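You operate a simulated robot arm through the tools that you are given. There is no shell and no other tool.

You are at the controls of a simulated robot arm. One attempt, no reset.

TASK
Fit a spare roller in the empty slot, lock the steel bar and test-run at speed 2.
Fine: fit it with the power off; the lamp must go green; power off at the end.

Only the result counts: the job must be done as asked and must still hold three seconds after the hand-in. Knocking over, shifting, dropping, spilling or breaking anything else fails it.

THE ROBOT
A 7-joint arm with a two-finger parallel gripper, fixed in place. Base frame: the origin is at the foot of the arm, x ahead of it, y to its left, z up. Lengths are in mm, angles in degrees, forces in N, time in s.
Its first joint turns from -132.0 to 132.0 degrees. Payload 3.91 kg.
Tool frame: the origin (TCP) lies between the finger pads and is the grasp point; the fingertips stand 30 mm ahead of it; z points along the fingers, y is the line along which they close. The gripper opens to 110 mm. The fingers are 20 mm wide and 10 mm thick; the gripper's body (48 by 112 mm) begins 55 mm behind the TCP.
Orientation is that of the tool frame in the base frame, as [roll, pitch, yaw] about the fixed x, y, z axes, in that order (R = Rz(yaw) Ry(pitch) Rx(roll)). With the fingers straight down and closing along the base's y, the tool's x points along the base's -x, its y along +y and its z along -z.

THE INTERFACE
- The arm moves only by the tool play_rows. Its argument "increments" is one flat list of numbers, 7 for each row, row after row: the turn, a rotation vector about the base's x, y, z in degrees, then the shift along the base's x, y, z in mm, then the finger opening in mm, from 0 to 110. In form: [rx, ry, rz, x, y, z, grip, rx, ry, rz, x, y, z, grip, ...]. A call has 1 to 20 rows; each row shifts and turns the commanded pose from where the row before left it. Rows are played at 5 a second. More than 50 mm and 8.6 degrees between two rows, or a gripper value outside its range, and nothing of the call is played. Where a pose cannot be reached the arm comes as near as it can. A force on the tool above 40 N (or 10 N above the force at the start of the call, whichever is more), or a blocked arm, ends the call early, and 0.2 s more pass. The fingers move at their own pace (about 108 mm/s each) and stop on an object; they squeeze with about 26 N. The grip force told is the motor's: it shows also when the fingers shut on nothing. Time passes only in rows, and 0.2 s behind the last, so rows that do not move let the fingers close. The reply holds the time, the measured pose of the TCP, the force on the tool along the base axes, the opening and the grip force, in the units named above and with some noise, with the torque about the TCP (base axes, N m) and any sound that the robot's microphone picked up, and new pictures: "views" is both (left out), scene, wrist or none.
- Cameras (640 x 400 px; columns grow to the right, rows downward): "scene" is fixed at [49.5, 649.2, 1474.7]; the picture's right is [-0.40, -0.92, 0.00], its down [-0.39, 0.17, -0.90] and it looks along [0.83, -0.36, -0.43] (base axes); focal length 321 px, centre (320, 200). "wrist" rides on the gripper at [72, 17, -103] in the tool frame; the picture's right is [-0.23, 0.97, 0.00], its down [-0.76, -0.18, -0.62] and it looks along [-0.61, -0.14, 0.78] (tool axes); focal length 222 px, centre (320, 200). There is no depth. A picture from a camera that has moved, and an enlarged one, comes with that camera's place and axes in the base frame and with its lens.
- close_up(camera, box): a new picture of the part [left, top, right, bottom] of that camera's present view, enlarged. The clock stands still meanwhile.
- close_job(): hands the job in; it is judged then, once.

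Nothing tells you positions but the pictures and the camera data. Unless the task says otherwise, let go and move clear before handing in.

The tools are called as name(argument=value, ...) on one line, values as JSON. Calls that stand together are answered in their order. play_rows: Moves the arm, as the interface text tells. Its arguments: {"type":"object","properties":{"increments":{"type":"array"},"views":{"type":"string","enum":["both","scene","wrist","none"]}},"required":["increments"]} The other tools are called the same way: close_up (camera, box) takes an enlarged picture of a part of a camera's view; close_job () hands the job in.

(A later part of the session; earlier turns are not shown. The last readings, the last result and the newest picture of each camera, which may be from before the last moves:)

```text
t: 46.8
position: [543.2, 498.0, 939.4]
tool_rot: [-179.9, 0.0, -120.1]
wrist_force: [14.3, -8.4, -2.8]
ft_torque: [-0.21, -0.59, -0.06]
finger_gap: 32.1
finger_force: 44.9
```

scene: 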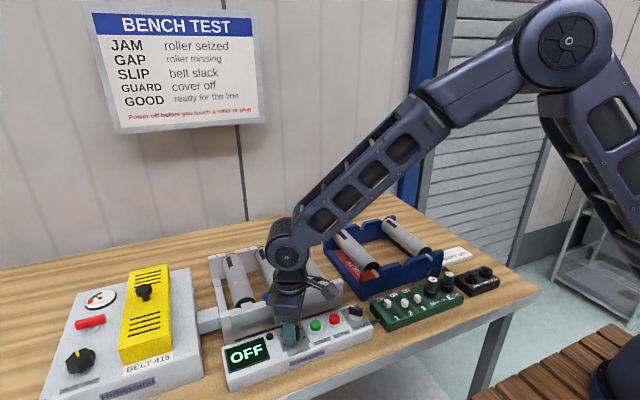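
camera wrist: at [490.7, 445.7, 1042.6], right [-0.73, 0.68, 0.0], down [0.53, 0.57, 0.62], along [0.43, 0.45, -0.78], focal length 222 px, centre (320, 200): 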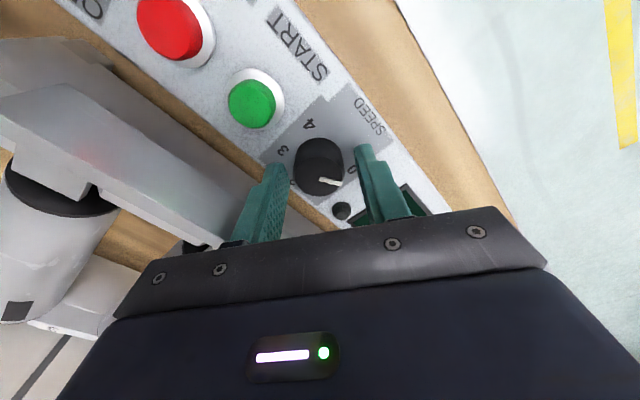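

Gripped (32 mm). I'll centre slightly and turn −60° first.

play_rows(increments=[0, 0, 0, 0.9, -0.5, 0, 15, 0, 0, -6, 0, 0, 0, 15, 0, 0, -6, 0, 0, 0, 15, 0, 0, -6, 0, 0, 0, 15, 0, 0, -6, 0, 0, 0, 15, 0, 0, -6, 0, 0, 0, 15, 0, 0, -6, 0, 0, 0, 15, 0, 0, -6, 0, 0, 0, 15, 0, 0, -6, 0, 0, 0, 15, 0, 0, -6, 0, 0, 0, 15, 0, 0, -6, 0, 0, 0, 15, 0, 0, 0, 0, 0, 0, 15], views="both")

close_up(camera="wrist", box=[200, 90, 440, 240])

```text
t: 49.4
position: [541.8, 499.7, 939.4]
tool_rot: [180.0, 0.0, -180.0]
wrist_force: [-23.6, 19.4, 13.5]
ft_torque: [0.69, 0.3, 0.01]
finger_gap: 32.1
finger_force: 45.7
camera wrist: at [469.8, 517.9, 1042.5], right [0.23, 0.97, 0.0], down [0.76, -0.18, 0.62], along [0.61, -0.14, -0.78], focal length 222 px, centre (320, 200)
```

scene: 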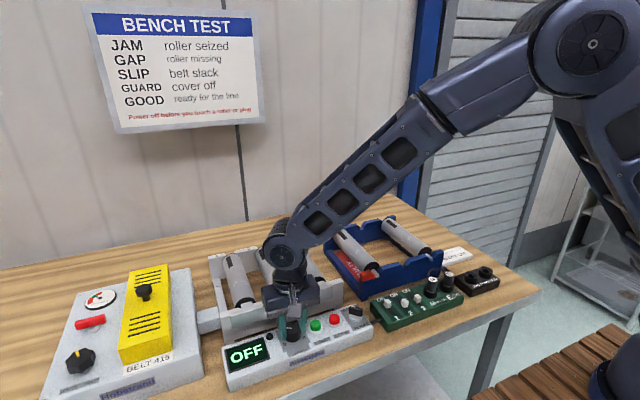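
wrist: 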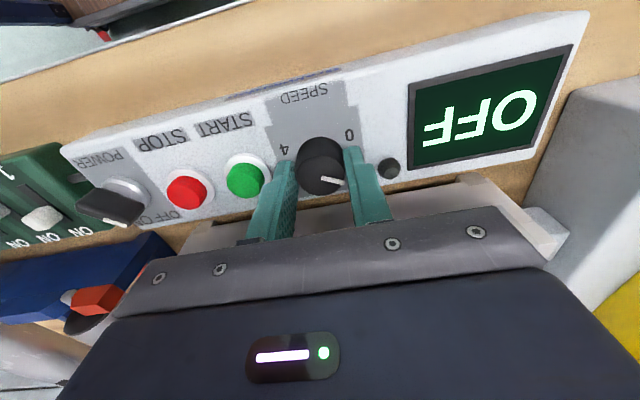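

```text
2.67 times, centred on (320, 165) of wrist
camera zoom: at [469.8, 517.9, 1042.5], right [0.23, 0.97, 0.0], down [0.76, -0.18, 0.62], along [0.61, -0.14, -0.78], focal length 592 px, centre (320, 293)
```

zoom: 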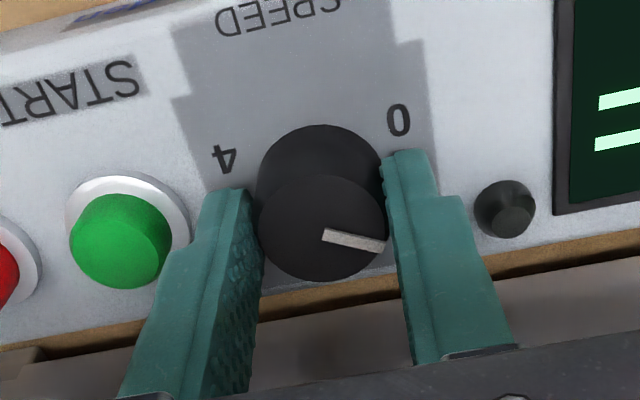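

The pointer turned with the grip to about 1. Relieving the side load, then turning another −60°.

play_rows(increments=[0, 0, 0, -1.2, 1, 0.5, 15, 0, 0, 0, 0, 0, 0, 15], views="none")

play_rows(increments=[0, 0, -6, 0, 0, 0, 15, 0, 0, -6, 0, 0, 0, 15, 0, 0, -6, 0, 0, 0, 15, 0, 0, -6, 0, 0, 0, 15, 0, 0, -6, 0, 0, 0, 15, 0, 0, -6, 0, 0, 0, 15, 0, 0, -6, 0, 0, 0, 15, 0, 0, -6, 0, 0, 0, 15, 0, 0, -6, 0, 0, 0, 15, 0, 0, -6, 0, 0, 0, 15, 0, 0, 0, 0, 0, 0, 15], views="both")

close_up(camera="wrist", box=[200, 90, 440, 240])

```text
t: 50.0
position: [542.6, 500.5, 939.1]
tool_rot: [-179.8, 0.1, 180.0]
wrist_force: [-15.3, 23.5, 4.9]
ft_torque: [0.85, 0.17, 0.0]
finger_gap: 32.2
finger_force: 45.3
```

```text
t: 52.1
position: [543.6, 500.5, 939.3]
tool_rot: [-180.0, 0.0, 123.5]
wrist_force: [4.1, 8.6, -7.0]
ft_torque: [0.44, -0.26, 0.03]
finger_gap: 31.8
finger_force: 44.6
stopped in row 10: the force on the tool passed its limit at 42 N (the readings are from after the stop); the commanded pose is now the measured one
camera wrist: at [517.3, 571.6, 1042.8], right [0.94, 0.35, 0.0], down [0.27, -0.73, 0.62], along [0.22, -0.58, -0.78], focal length 222 px, centre (320, 200)
```

scene: 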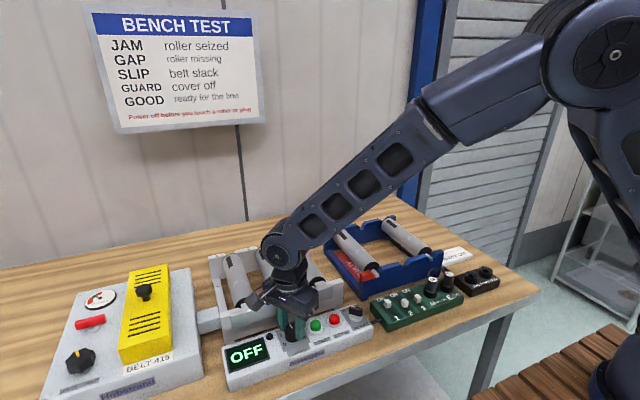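
wrist: 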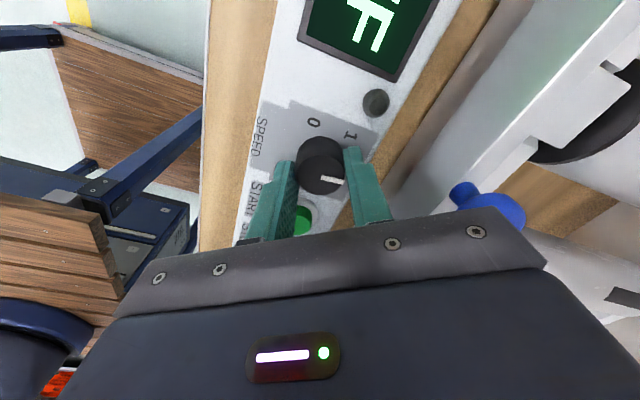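

```text
2.67 times, centred on (320, 165) of wrist
camera zoom: at [517.3, 571.6, 1042.8], right [0.94, 0.35, 0.0], down [0.27, -0.73, 0.62], along [0.22, -0.58, -0.78], focal length 592 px, centre (320, 293)
```

zoom: 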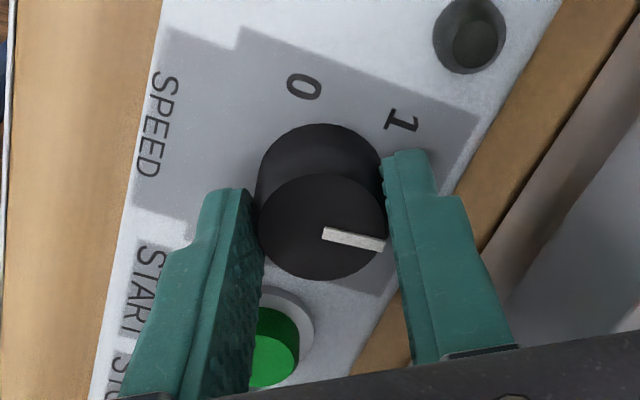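

The turn stopped 3.5° short because of side load (now relaxed). I'll finish the last few degrees.

play_rows(increments=[0, 0, -1.8, 0, 0.5, 0, 15, 0, 0, -1.8, 0, 0, 0, 15, 0, 0, 0, 0, 0, 0, 15], views="wrist")

close_up(camera="wrist", box=[200, 90, 440, 240])

close_up(camera="scene", box=[230, 250, 350, 340])

```text
t: 52.9
position: [542.9, 500.7, 939.1]
tool_rot: [179.9, -0.2, 119.9]
wrist_force: [7.6, 15.4, -5.3]
ft_torque: [0.65, -0.12, 0.01]
finger_gap: 32.0
finger_force: 44.8
camera wrist: at [521.8, 573.1, 1042.9], right [0.96, 0.29, 0.0], down [0.23, -0.75, 0.62], along [0.18, -0.6, -0.78], focal length 222 px, centre (320, 200)
```

wrist: 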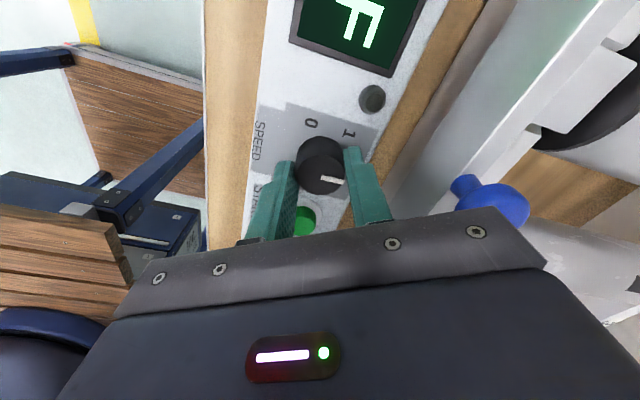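

```text
2.67 times, centred on (320, 165) of wrist
camera zoom: at [521.8, 573.1, 1042.9], right [0.96, 0.29, 0.0], down [0.23, -0.75, 0.62], along [0.18, -0.6, -0.78], focal length 592 px, centre (320, 293)
```

zoom: 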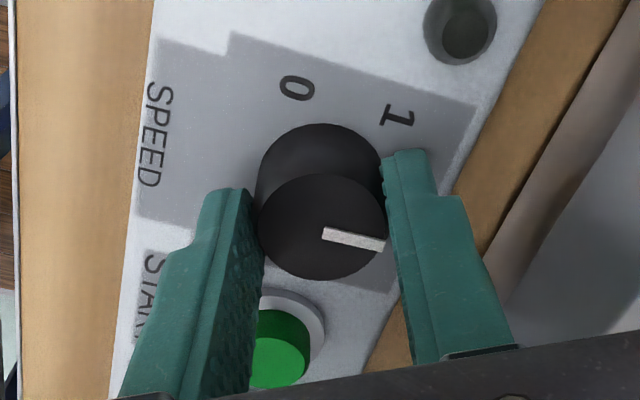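

```text
4.44 times, centred on (290, 295) of scene
camera zoom: at [49.5, 649.2, 1474.7], right [-0.4, -0.92, 0.0], down [-0.39, 0.17, -0.9], along [0.83, -0.36, -0.43], focal length 1426 px, centre (453, -222)
```

zoom: 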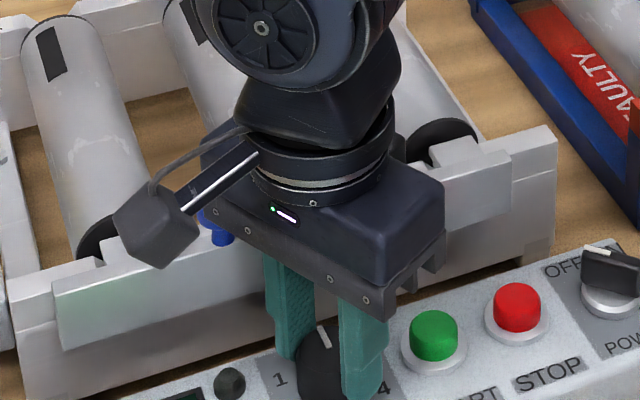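

The turn is complete at −120°. Releasing and rising to check the pointer.

play_rows(increments=[0, 0, 0, 0, 0, 0, 42, 0, 0, 0, 0, 0, 0, 42, 0, 0, 0, 0, 0, 20, 42, 0, 0, 0, 0, 0, 40, 42, 0, 0, 0, 0, 0, 40, 42, 0, 0, 0, -30, 0, 30, 42, 0, 0, 0, 0, 0, 0, 42], views="both")

close_up(camera="wrist", box=[200, 40, 440, 190])

close_up(camera="scene", box=[240, 280, 390, 380])

```text
t: 54.5
position: [511.2, 502.9, 1072.0]
tool_rot: [179.9, 0.0, 119.9]
wrist_force: [-0.1, 0.7, -0.4]
ft_torque: [0.04, 0.01, 0.01]
finger_gap: 41.9
finger_force: 0.1
camera wrist: at [490.1, 574.5, 1175.6], right [0.96, 0.29, 0.0], down [0.23, -0.75, 0.62], along [0.18, -0.6, -0.78], focal length 222 px, centre (320, 200)
```

scene: 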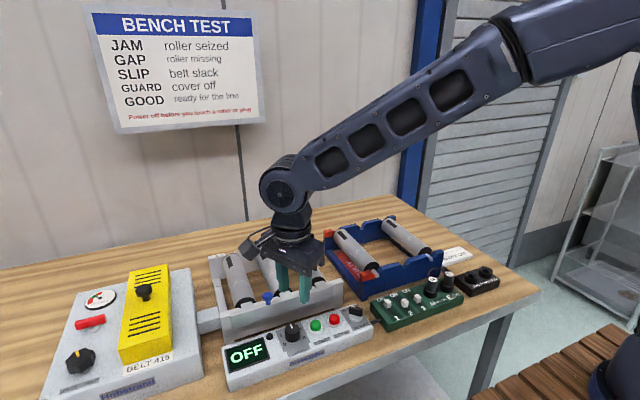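
wrist: 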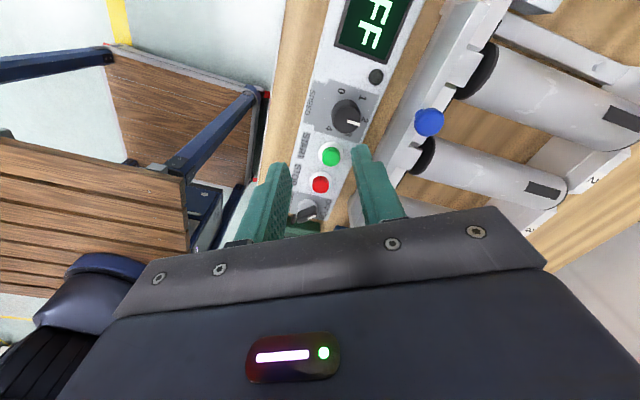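

```text
2.67 times, centred on (320, 115) of wrist
camera zoom: at [490.1, 574.5, 1175.6], right [0.96, 0.29, 0.0], down [0.23, -0.75, 0.62], along [0.18, -0.6, -0.78], focal length 592 px, centre (320, 427)
```

zoom: 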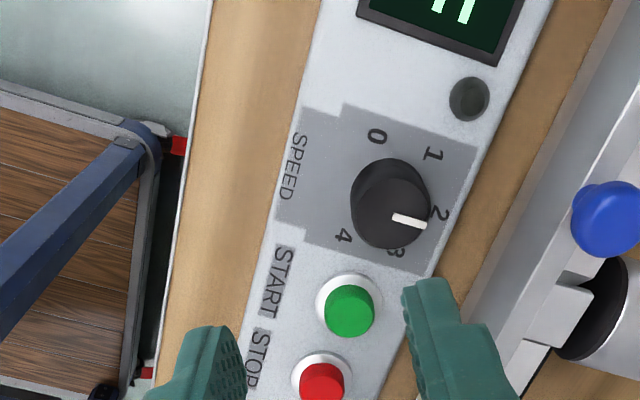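

```text
4.00 times, centred on (315, 330) of scene
camera zoom: at [49.5, 649.2, 1474.7], right [-0.4, -0.92, 0.0], down [-0.39, 0.17, -0.9], along [0.83, -0.36, -0.43], focal length 1284 px, centre (340, -320)
```

zoom: 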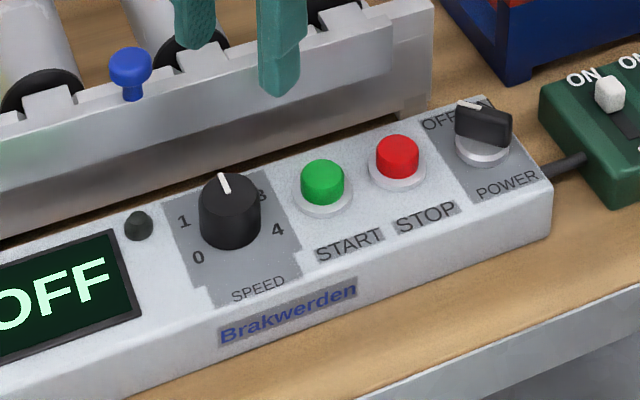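

Speed pointer is at 2. Next, the power selector near (535, 347): I'll move above it with the tool straightened.

play_rows(increments=[0, 0, 7.5, 2, -19.5, 0, 60, 0, 0, 7.5, 2, -19.5, 0, 60, 0, 0, 7.5, 2, -19.5, 0, 60, 0, 0, 7.5, 2, -19.5, 0, 60, 0, 0, 7.5, 2, -19.5, 0, 60, 0, 0, 7.5, 2, -19.5, 0, 60, 0, 0, 7.5, 2, -19.5, 0, 60, 0, 0, 7.5, 2, -19.5, 0, 60, 0, 0, 0, 0, 0, 0, 60], views="wrist")

close_up(camera="wrist", box=[250, 50, 410, 150])

close_up(camera="scene", box=[320, 285, 390, 345])

```text
t: 56.5
position: [527.1, 345.2, 1069.9]
tool_rot: [180.0, -0.1, -180.0]
wrist_force: [0.3, -0.1, -0.2]
ft_torque: [0.04, 0.0, -0.02]
finger_gap: 60.1
finger_force: 0.1
camera wrist: at [455.2, 362.7, 1172.2], right [0.23, 0.97, 0.0], down [0.76, -0.18, 0.62], along [0.61, -0.14, -0.78], focal length 222 px, centre (320, 200)
```

wrist: 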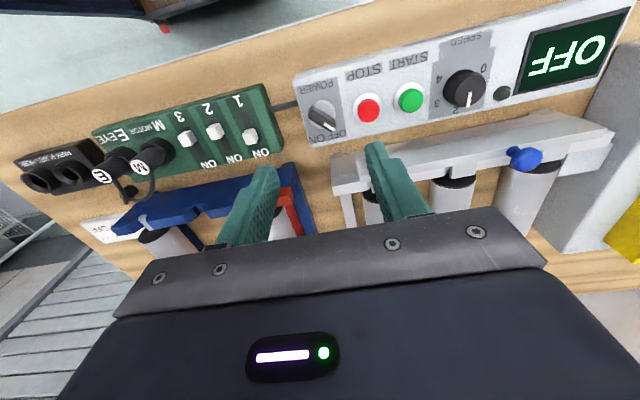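

```text
4.00 times, centred on (330, 100) of wrist
camera zoom: at [455.2, 362.7, 1172.2], right [0.23, 0.97, 0.0], down [0.76, -0.18, 0.62], along [0.61, -0.14, -0.78], focal length 888 px, centre (280, 600)
```

zoom: 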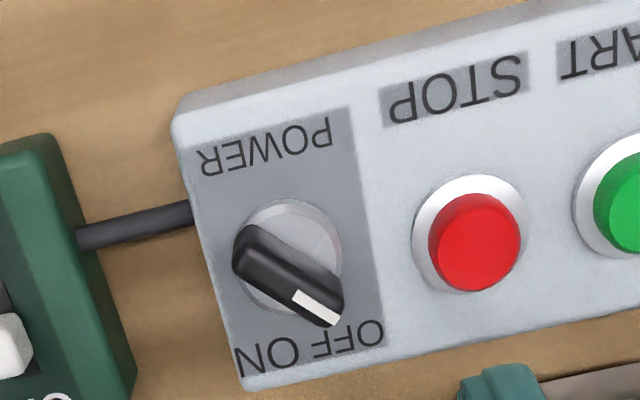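

```text
6.67 times, centred on (355, 315) of scene
camera zoom: at [49.5, 649.2, 1474.7], right [-0.4, -0.92, 0.0], down [-0.39, 0.17, -0.9], along [0.83, -0.36, -0.43], focal length 2139 px, centre (87, -567)
```

zoom: 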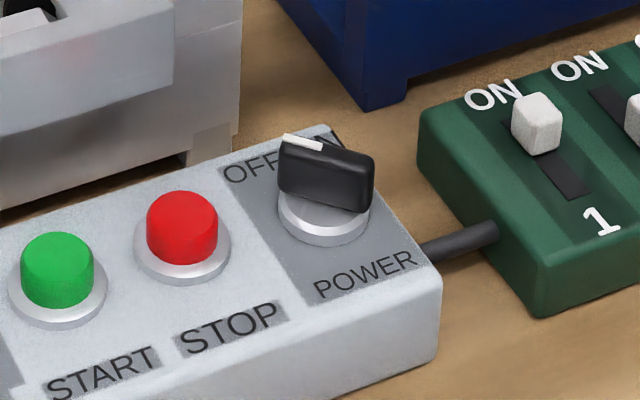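

The power selector is a bar handle pointing to OFF at about +38°, centre ≈ (540, 345); ON lies about 80° clockwise. I'll align the fingers across the bar (+38°) and come lower.

play_rows(increments=[0, 0, 7.6, 3, 0, -14, 50, 0, 0, 7.6, 3, 0, -14, 50, 0, 0, 7.6, 3, 0, -14, 50, 0, 0, 7.6, 3, 0, -14, 50, 0, 0, 7.6, 1, 0, -14, 50, 0, 0, 0, 0, 0, -14, 50, 0, 0, 0, 0, 0, 0, 50], views="both")

close_up(camera="wrist", box=[200, 70, 440, 220])

close_up(camera="scene", box=[310, 260, 410, 340])

```text
t: 58.1
position: [542.4, 344.9, 986.2]
tool_rot: [-179.9, 0.0, -142.0]
wrist_force: [-0.4, -0.3, -0.2]
ft_torque: [0.01, -0.03, 0.0]
finger_gap: 50.1
finger_force: 0.1
camera wrist: at [474.9, 314.8, 1089.1], right [-0.42, 0.91, 0.0], down [0.71, 0.33, 0.62], along [0.56, 0.26, -0.78], focal length 222 px, centre (320, 200)
```

scene: 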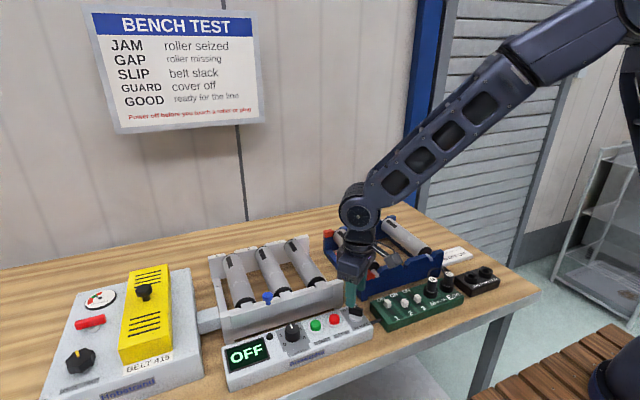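
wrist: 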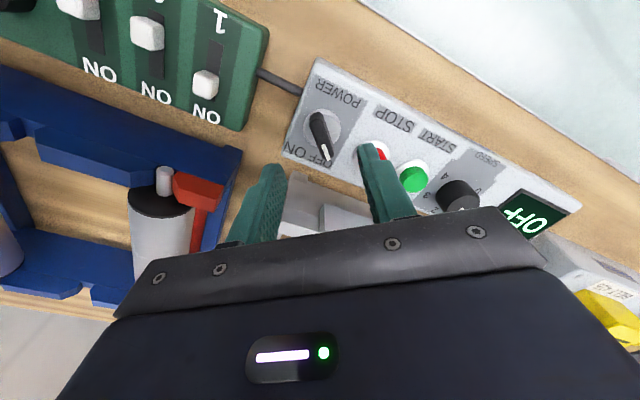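

```text
2.67 times, centred on (320, 145) of wrist
camera zoom: at [474.9, 314.8, 1089.1], right [-0.42, 0.91, 0.0], down [0.71, 0.33, 0.62], along [0.56, 0.26, -0.78], focal length 592 px, centre (320, 347)
```

zoom: 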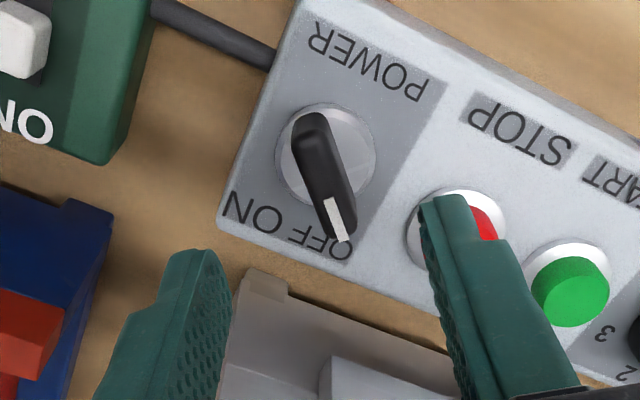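

```text
5.00 times, centred on (360, 300) of scene
camera zoom: at [49.5, 649.2, 1474.7], right [-0.4, -0.92, 0.0], down [-0.39, 0.17, -0.9], along [0.83, -0.36, -0.43], focal length 1604 px, centre (120, -300)
```

zoom: 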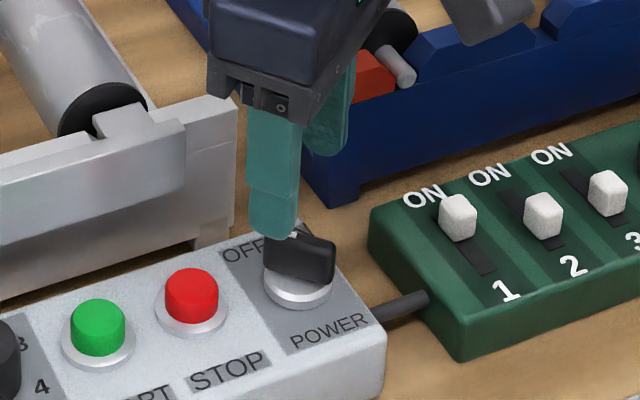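

The handle centre looks about (539, 344) with its top near z≈916. Correcting and descending in two steps.

play_rows(increments=[0, 0, 0, -3.4, -1, 0, 44, 0, 0, 0, 0, 0, -20, 44, 0, 0, 0, 0, 0, -14, 44, 0, 0, 0, 0, 0, 0, 44], views="both")

close_up(camera="wrist", box=[200, 90, 440, 240])

close_up(camera="scene", box=[320, 280, 390, 340])

```text
t: 59.1
position: [536.8, 343.7, 950.6]
tool_rot: [-180.0, 0.0, -142.1]
wrist_force: [-0.1, 0.2, -0.2]
ft_torque: [0.01, -0.02, 0.01]
finger_gap: 44.0
finger_force: 0.2
camera wrist: at [470.0, 312.6, 1054.5], right [-0.42, 0.91, 0.0], down [0.71, 0.33, 0.62], along [0.56, 0.26, -0.78], focal length 222 px, centre (320, 200)
```

scene: 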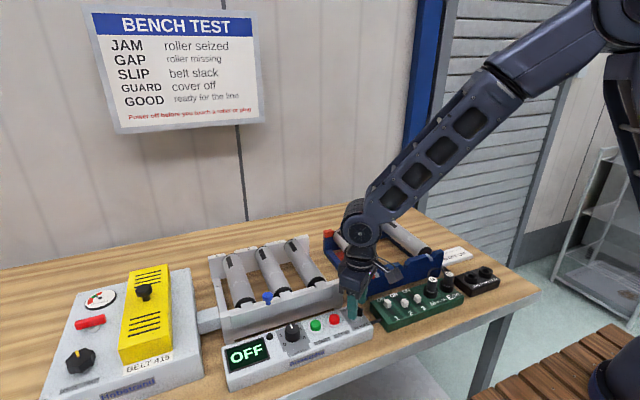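
wrist: 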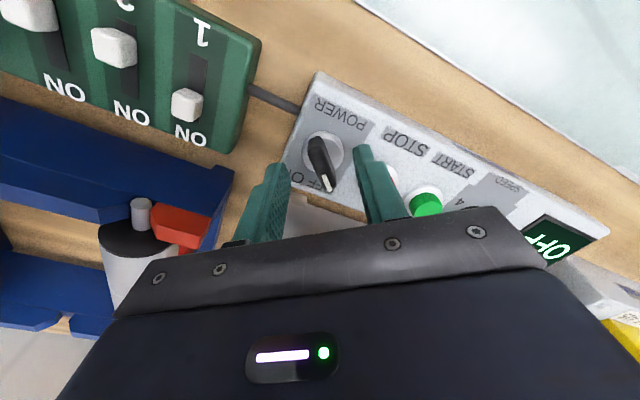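

```text
2.67 times, centred on (320, 165) of wrist
camera zoom: at [470.0, 312.6, 1054.5], right [-0.42, 0.91, 0.0], down [0.71, 0.33, 0.62], along [0.56, 0.26, -0.78], focal length 592 px, centre (320, 293)
```

zoom: 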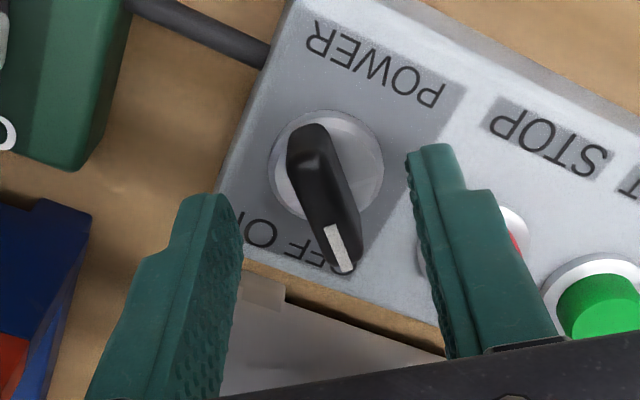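

```text
6.67 times, centred on (355, 310) of scene
camera zoom: at [49.5, 649.2, 1474.7], right [-0.4, -0.92, 0.0], down [-0.39, 0.17, -0.9], along [0.83, -0.36, -0.43], focal length 2139 px, centre (87, -533)
```

zoom: 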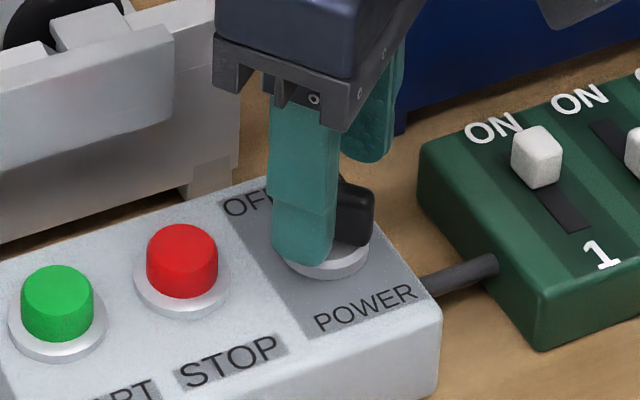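

Aligned within 2 mm and parallel to the bar. Final descent and grip.

play_rows(increments=[0, 0, 0, 1.5, 0.8, -8, 44, 0, 0, 0, 0, 0, -8, 44, 0, 0, 0, 0, 0, 0, 44], views="both")

close_up(camera="wrist", box=[200, 90, 440, 240])

close_up(camera="scene", box=[320, 280, 390, 340])

```text
t: 59.9
position: [540.6, 344.0, 935.4]
tool_rot: [-180.0, -0.1, -142.1]
wrist_force: [-0.8, -0.5, -0.5]
ft_torque: [-0.02, -0.01, 0.01]
finger_gap: 44.0
finger_force: 0.1
camera wrist: at [473.3, 314.3, 1038.9], right [-0.42, 0.91, 0.0], down [0.71, 0.33, 0.62], along [0.56, 0.26, -0.78], focal length 222 px, centre (320, 200)
```

scene: 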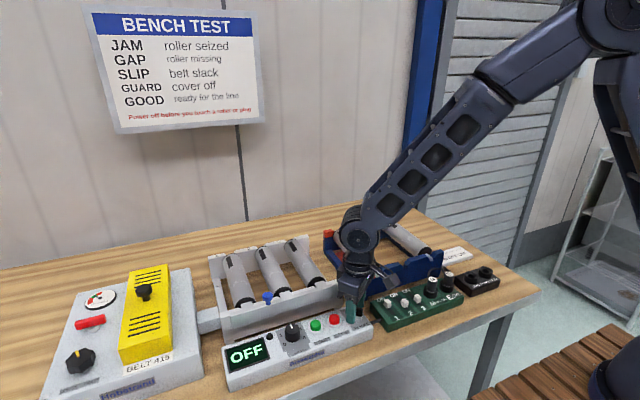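
wrist: 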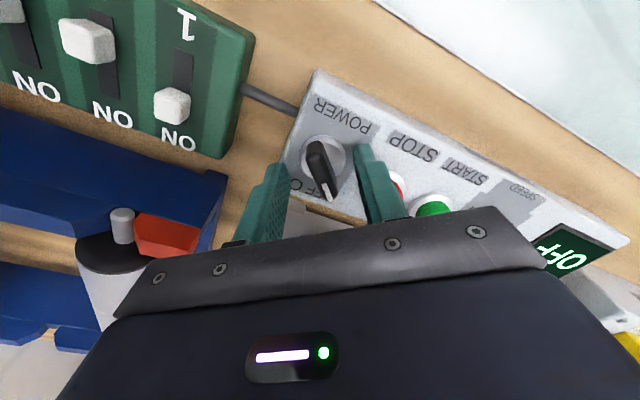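

```text
2.67 times, centred on (320, 165) of wrist
camera zoom: at [473.3, 314.3, 1038.9], right [-0.42, 0.91, 0.0], down [0.71, 0.33, 0.62], along [0.56, 0.26, -0.78], focal length 592 px, centre (320, 293)
```

zoom: 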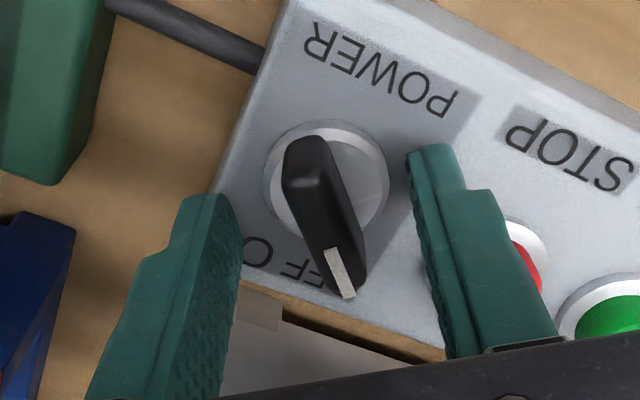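

```text
6.67 times, centred on (355, 310) of scene
camera zoom: at [49.5, 649.2, 1474.7], right [-0.4, -0.92, 0.0], down [-0.39, 0.17, -0.9], along [0.83, -0.36, -0.43], focal length 2139 px, centre (87, -533)
```

zoom: 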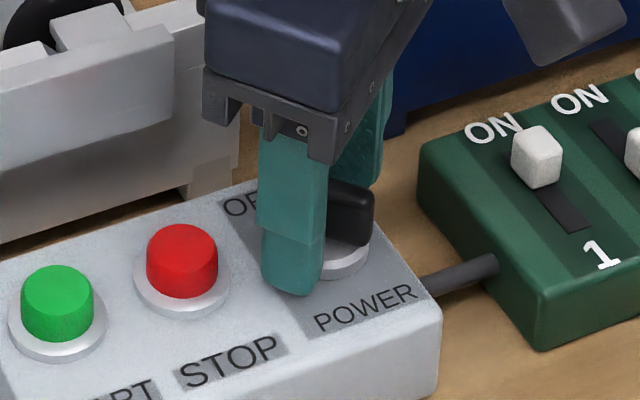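

Closing on the handle.

play_rows(increments=[0, 0, 0, 0, 0, 0, 28, 0, 0, 0, 0, 0, 0, 14, 0, 0, 0, 0, 0, 0, 4, 0, 0, 0, 0, 0, 0, 4, 0, 0, 0, 0, 0, 0, 4], views="wrist")

close_up(camera="wrist", box=[200, 90, 440, 240])

```text
t: 61.1
position: [538.7, 346.1, 935.9]
tool_rot: [-180.0, -0.1, -142.0]
wrist_force: [-20.6, 27.6, -0.6]
ft_torque: [0.9, 0.51, -0.11]
finger_gap: 28.8
finger_force: 45.1
camera wrist: at [472.1, 315.6, 1039.1], right [-0.42, 0.91, 0.0], down [0.71, 0.33, 0.62], along [0.56, 0.26, -0.78], focal length 222 px, centre (320, 200)
```

wrist: 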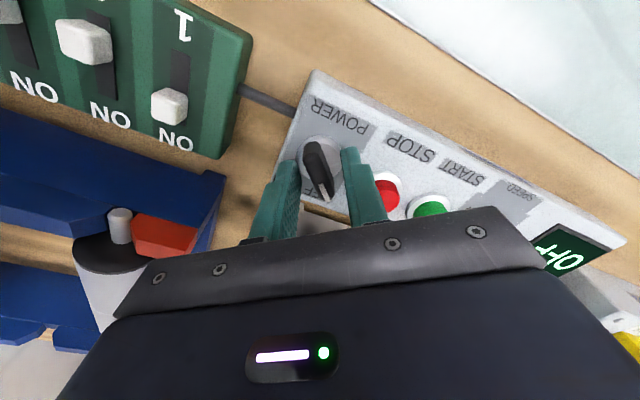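

```text
2.67 times, centred on (320, 165) of wrist
camera zoom: at [472.1, 315.6, 1039.1], right [-0.42, 0.91, 0.0], down [0.71, 0.33, 0.62], along [0.56, 0.26, -0.78], focal length 592 px, centre (320, 293)
```

zoom: 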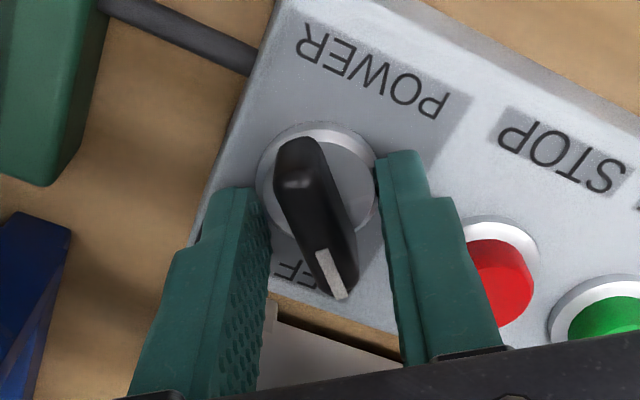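

The fingertips closed on the round base (29 mm), so I'm too low. I'll open, rise 8 mm, shift slightly and close on the bar itself.

play_rows(increments=[0, 0, 0, 0, 0, 0, 40, 0, 0, 0, -0.9, 1.2, 8, 40, 0, 0, 0, 0, 0, 0, 28, 0, 0, 0, 0, 0, 0, 14, 0, 0, 0, 0, 0, 0, 4, 0, 0, 0, 0, 0, 0, 4, 0, 0, 0, 0, 0, 0, 4], views="both")

close_up(camera="wrist", box=[200, 90, 440, 240])

close_up(camera="scene", box=[320, 280, 390, 340])

```text
t: 62.7
position: [539.5, 345.6, 943.9]
tool_rot: [-180.0, 0.0, -142.1]
wrist_force: [-5.3, 12.5, 0.2]
ft_torque: [0.21, 0.15, 0.0]
finger_gap: 10.9
finger_force: 45.2
camera wrist: at [472.3, 315.9, 1046.7], right [-0.42, 0.91, 0.0], down [0.71, 0.33, 0.62], along [0.56, 0.26, -0.78], focal length 222 px, centre (320, 200)
```

scene: 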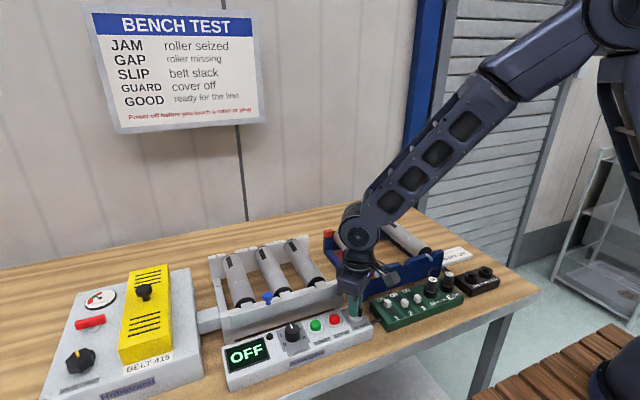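
wrist: 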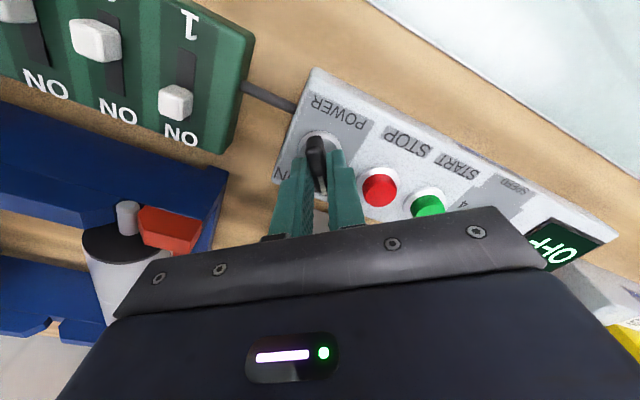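

```text
2.67 times, centred on (320, 165) of wrist
camera zoom: at [472.3, 315.9, 1046.7], right [-0.42, 0.91, 0.0], down [0.71, 0.33, 0.62], along [0.56, 0.26, -0.78], focal length 592 px, centre (320, 293)
```

zoom: 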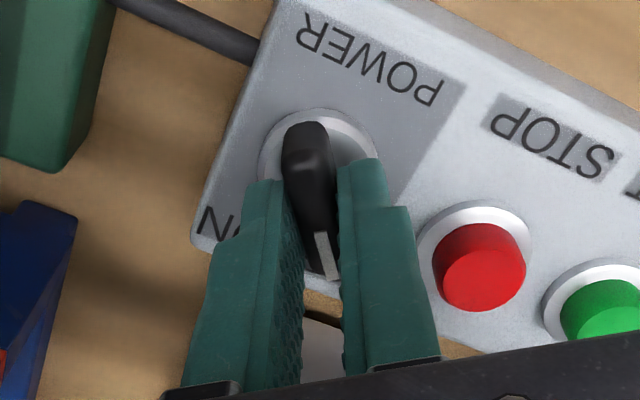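

```text
6.67 times, centred on (355, 310) of scene
camera zoom: at [49.5, 649.2, 1474.7], right [-0.4, -0.92, 0.0], down [-0.39, 0.17, -0.9], along [0.83, -0.36, -0.43], focal length 2139 px, centre (87, -533)
```

zoom: 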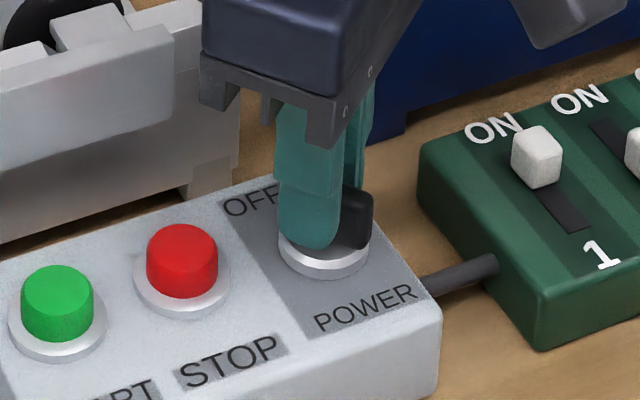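

I now hold the bar (11 mm). Turning it toward ON (clockwise) in two stages, compensating for a small pivot offset.

play_rows(increments=[0, 0, -6.7, 0.2, -0.3, 0, 4, 0, 0, -6.7, 0.1, -0.3, 0, 4, 0, 0, -6.7, 0, -0.3, 0, 4, 0, 0, -6.7, 0, -0.3, 0, 4, 0, 0, -6.7, -0.2, -0.3, 0, 4, 0, 0, -6.7, -0.2, -0.3, 0, 4, 0, 0, 0, 0, 0, 0, 4], views="both")

close_up(camera="wrist", box=[200, 90, 440, 240])

```text
t: 64.3
position: [540.7, 345.5, 943.8]
tool_rot: [179.9, -0.2, 177.6]
wrist_force: [4.4, 22.8, -28.3]
ft_torque: [0.49, -0.09, -0.03]
finger_gap: 10.9
finger_force: 45.2
camera wrist: at [468.6, 365.7, 1047.1], right [0.27, 0.96, 0.0], down [0.75, -0.21, 0.62], along [0.6, -0.17, -0.78], focal length 222 px, centre (320, 200)
```

scene: 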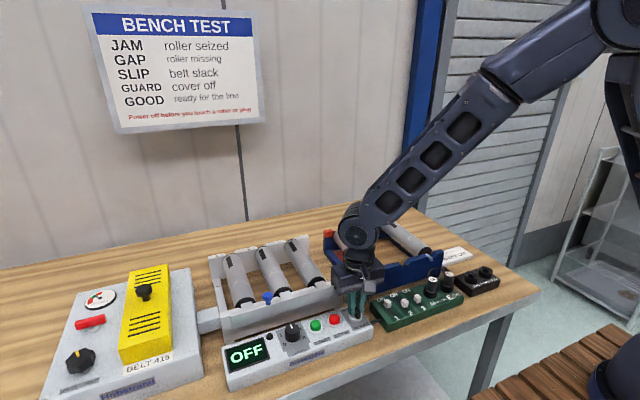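
wrist: 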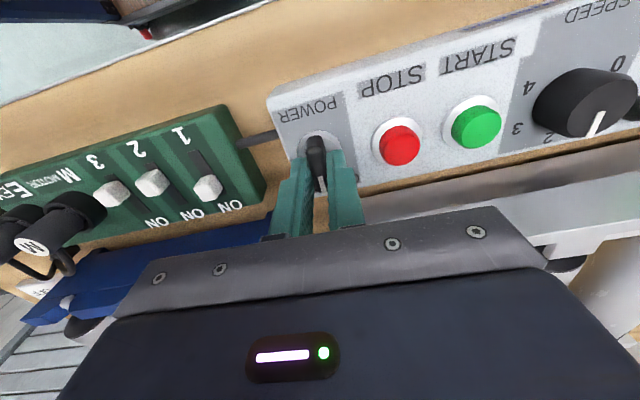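

```text
2.67 times, centred on (320, 165) of wrist
camera zoom: at [468.6, 365.7, 1047.1], right [0.27, 0.96, 0.0], down [0.75, -0.21, 0.62], along [0.6, -0.17, -0.78], focal length 592 px, centre (320, 293)
```

zoom: 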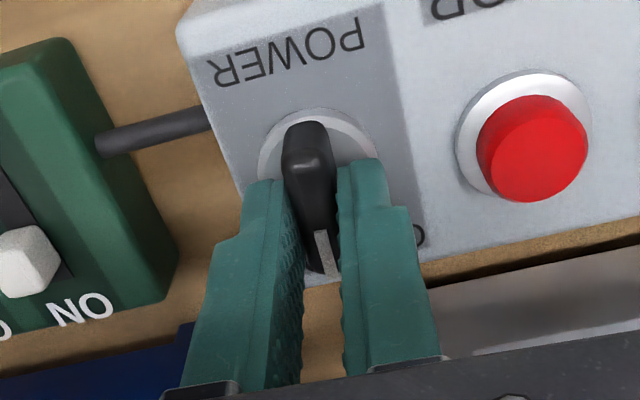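

Rotation follows the handle. Relieve and continue.

play_rows(increments=[0, 0, 0, 0.2, 1.2, -1, 4, 0, 0, 0, 0, 0, 0, 4], views="none")

play_rows(increments=[0, 0, -6.5, 0, -0.1, 0, 4, 0, 0, -6.5, 0, -0.1, 0, 4, 0, 0, -6.5, -0.1, -0.1, 0, 4, 0, 0, -6.5, -0.1, -0.1, 0, 4, 0, 0, -6.5, -0.1, 0, 0, 4, 0, 0, 0, 0, 0, 0, 4], views="both")

close_up(camera="wrist", box=[200, 90, 440, 240])

```text
t: 64.9
position: [539.4, 345.9, 943.0]
tool_rot: [-180.0, 0.1, 177.6]
wrist_force: [5.0, 4.3, -1.8]
ft_torque: [0.06, 1.23, -0.02]
finger_gap: 10.8
finger_force: 45.3
```

```text
t: 66.3
position: [539.5, 343.7, 943.5]
tool_rot: [179.9, -0.1, 145.2]
wrist_force: [11.0, -16.1, 21.3]
ft_torque: [-0.48, -0.24, -0.01]
finger_gap: 10.9
finger_force: 44.9
camera wrist: at [489.9, 399.9, 1047.0], right [0.74, 0.67, 0.0], down [0.52, -0.58, 0.62], along [0.42, -0.46, -0.78], focal length 222 px, centre (320, 200)
```

scene: 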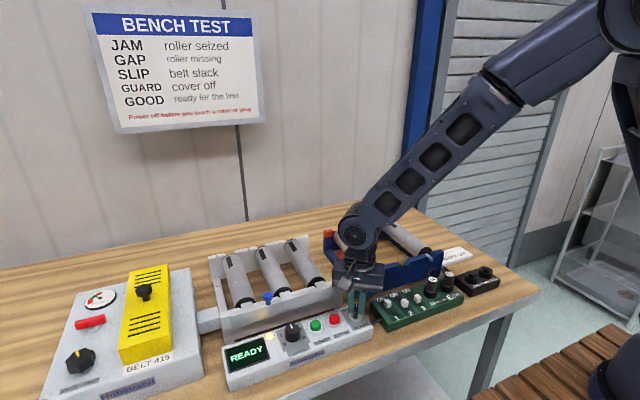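
wrist: 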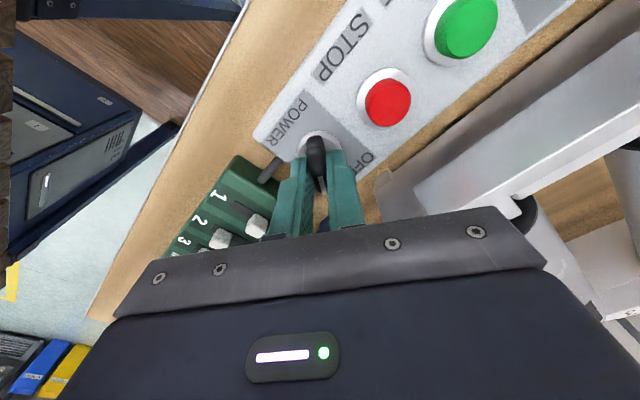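

```text
2.67 times, centred on (320, 165) of wrist
camera zoom: at [489.9, 399.9, 1047.0], right [0.74, 0.67, 0.0], down [0.52, -0.58, 0.62], along [0.42, -0.46, -0.78], focal length 592 px, centre (320, 293)
```

zoom: 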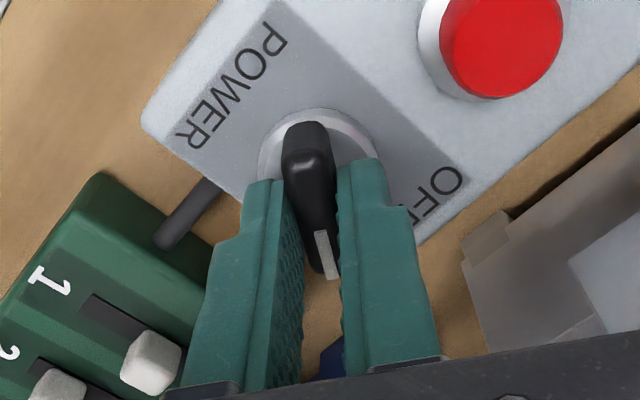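

The display shows READY and the lamp is lit, so power is ON. I'll release, rise, and move above START (≈(546, 443)) with the fingers closed.

play_rows(increments=[0, 0, 0, 0, 0, 0, 34, 0, 0, 0, 0, 0, 0, 34, 0, 0, 0, 0, 0, 25, 34, 0, 0, 0, 0, 0, 40, 34, 0, 0, 7, 0, 20, 0, 10, 0, 0, 7, 2, 20, 0, 0, 0, 0, 7, 2, 20, 0, 0, 0, 0, 7, 2, 20, 0, 0, 0, 0, 7, 0, 20, 0, 0, 0, 0, 0, 0, 0, 0, 0], views="both")

close_up(camera="wrist", box=[200, 60, 440, 210])

close_up(camera="scene", box=[215, 280, 385, 390])

```text
t: 68.5
position: [544.9, 446.2, 1007.1]
tool_rot: [180.0, -0.2, -179.7]
wrist_force: [-0.2, 0.2, 0.0]
ft_torque: [-0.02, -0.03, -0.02]
finger_gap: 0.0
finger_force: 26.3
camera wrist: at [472.4, 463.3, 1110.5], right [0.22, 0.97, 0.0], down [0.76, -0.17, 0.62], along [0.61, -0.14, -0.78], focal length 222 px, centre (320, 200)
```

scene: 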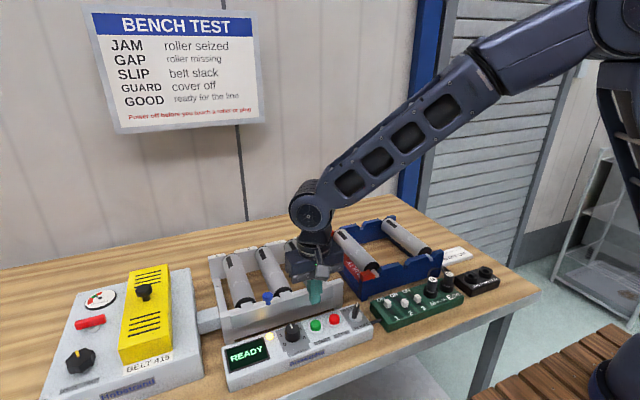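
wrist: 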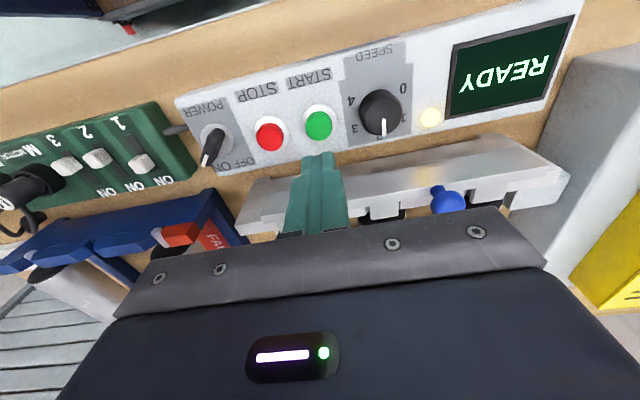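

```text
2.67 times, centred on (320, 135) of wrist
camera zoom: at [472.4, 463.3, 1110.5], right [0.22, 0.97, 0.0], down [0.76, -0.17, 0.62], along [0.61, -0.14, -0.78], focal length 592 px, centre (320, 373)
```

zoom: 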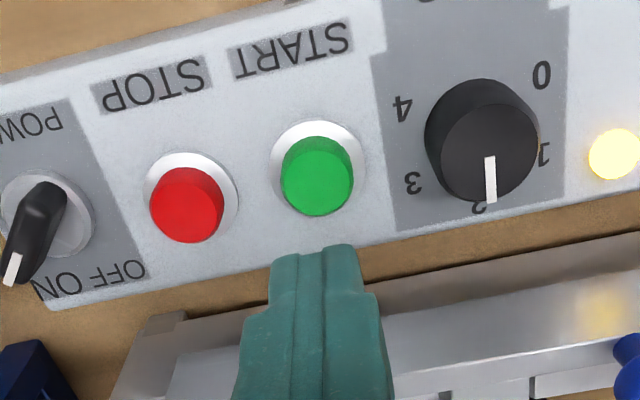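

```text
3.64 times, centred on (300, 335) of scene
camera zoom: at [49.5, 649.2, 1474.7], right [-0.4, -0.92, 0.0], down [-0.39, 0.17, -0.9], along [0.83, -0.36, -0.43], focal length 1167 px, centre (393, -291)
```

zoom: 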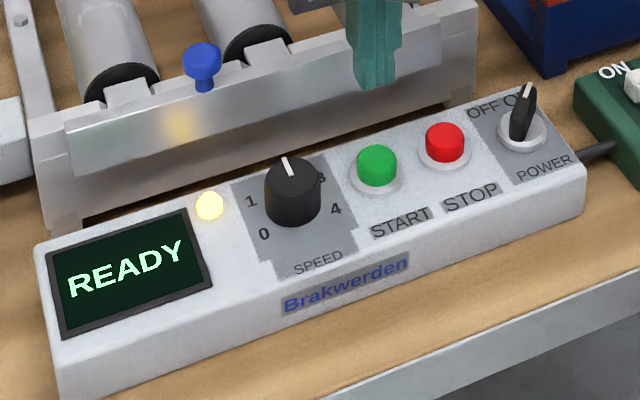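

START is directly below. Descending to press it gently.

play_rows(increments=[0, 0, 0, 0, -1, -25, 0, 0, 0, 0, 0, 0, -20, 0, 0, 0, 0, 0, 0, -10, 0, 0, 0, 0, 0, 0, 0, 0], views="both")

close_up(camera="scene", box=[280, 290, 360, 350])

```text
t: 69.5
position: [544.4, 444.9, 953.3]
tool_rot: [180.0, -0.1, -179.7]
wrist_force: [-0.1, 0.6, -0.4]
ft_torque: [-0.04, 0.0, -0.01]
finger_gap: 0.0
finger_force: 25.9
camera wrist: at [472.0, 462.5, 1056.1], right [0.22, 0.97, 0.0], down [0.76, -0.18, 0.62], along [0.61, -0.14, -0.78], focal length 222 px, centre (320, 200)
```

scene: 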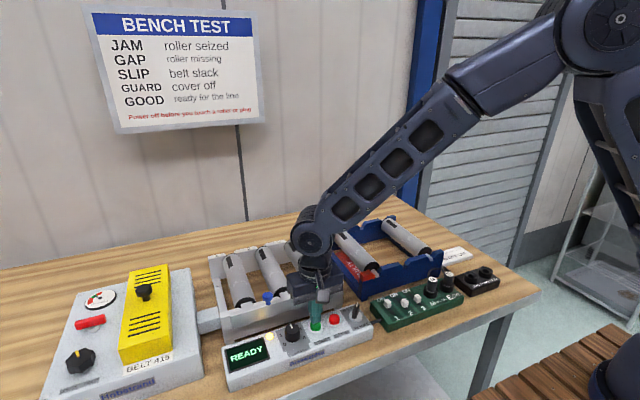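
wrist: 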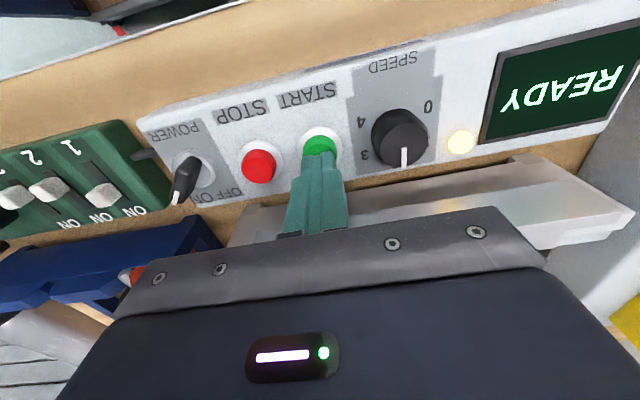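

```text
6.67 times, centred on (320, 320) of scene
camera zoom: at [49.5, 649.2, 1474.7], right [-0.4, -0.92, 0.0], down [-0.39, 0.17, -0.9], along [0.83, -0.36, -0.43], focal length 2139 px, centre (320, -600)
```

zoom: 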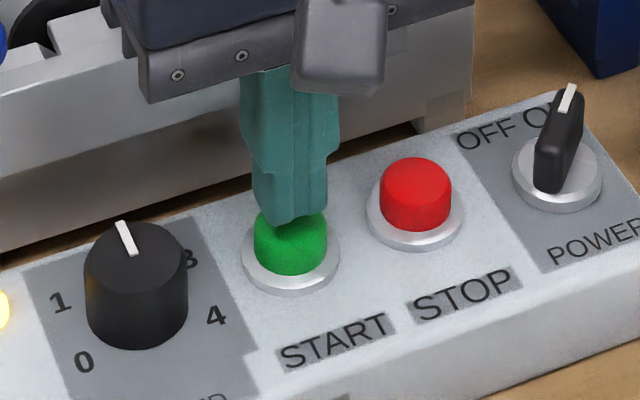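

play_rows(increments=[0, 0, 0, 0, 0, -3, 0, 0, 0, 0, 0, 0, -2, 0, 0, 0, 0, 0, 0, -2, 0, 0, 0, 0, 0, 0, -2, 0, 0, 0, 0, 0, 0, 0, 0], views="scene")

```text
t: 70.7
position: [544.8, 445.2, 943.5]
tool_rot: [180.0, -0.1, -179.8]
wrist_force: [-0.9, 1.1, 2.7]
ft_torque: [0.02, 0.02, -0.01]
finger_gap: 0.0
finger_force: 26.1
```

scene: 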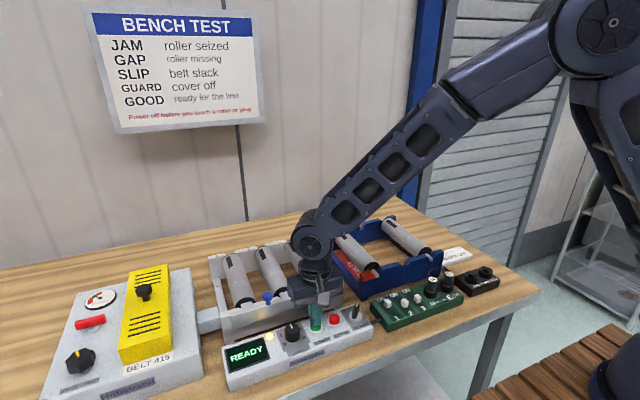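

Contact has begun (≈3 N). Pressing further.

play_rows(increments=[0, 0, 0, 0, 0, -1.5, 0, 0, 0, 0, 0, 0, -1.5, 0, 0, 0, 0, 0, 0, -1, 0, 0, 0, 0, 0, 0, 0, 0], views="scene")

close_up(camera="scene", box=[215, 280, 385, 390])

```text
t: 71.7
position: [545.2, 443.0, 939.9]
tool_rot: [179.7, 0.0, -179.8]
wrist_force: [7.3, 10.7, 24.6]
ft_torque: [0.35, -0.13, -0.06]
finger_gap: 0.0
finger_force: 26.0
heard: click
```

scene: 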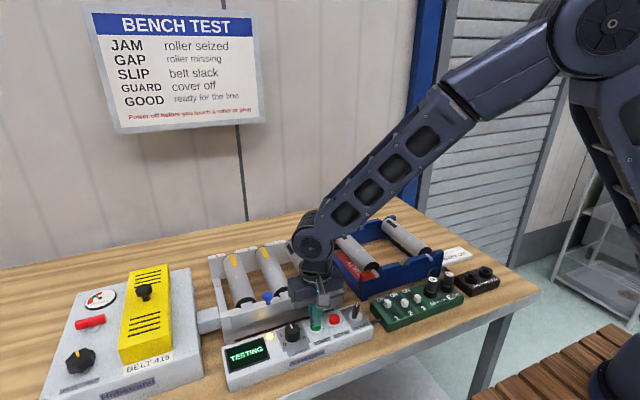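

```text
3.64 times, centred on (300, 335) of scene
camera zoom: at [49.5, 649.2, 1474.7], right [-0.4, -0.92, 0.0], down [-0.39, 0.17, -0.9], along [0.83, -0.36, -0.43], focal length 1167 px, centre (393, -291)
```

zoom: 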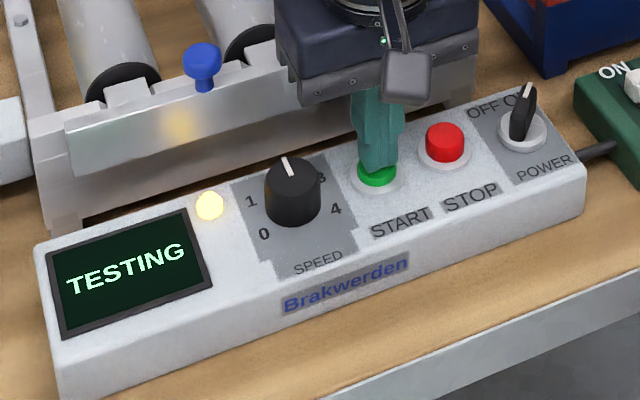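

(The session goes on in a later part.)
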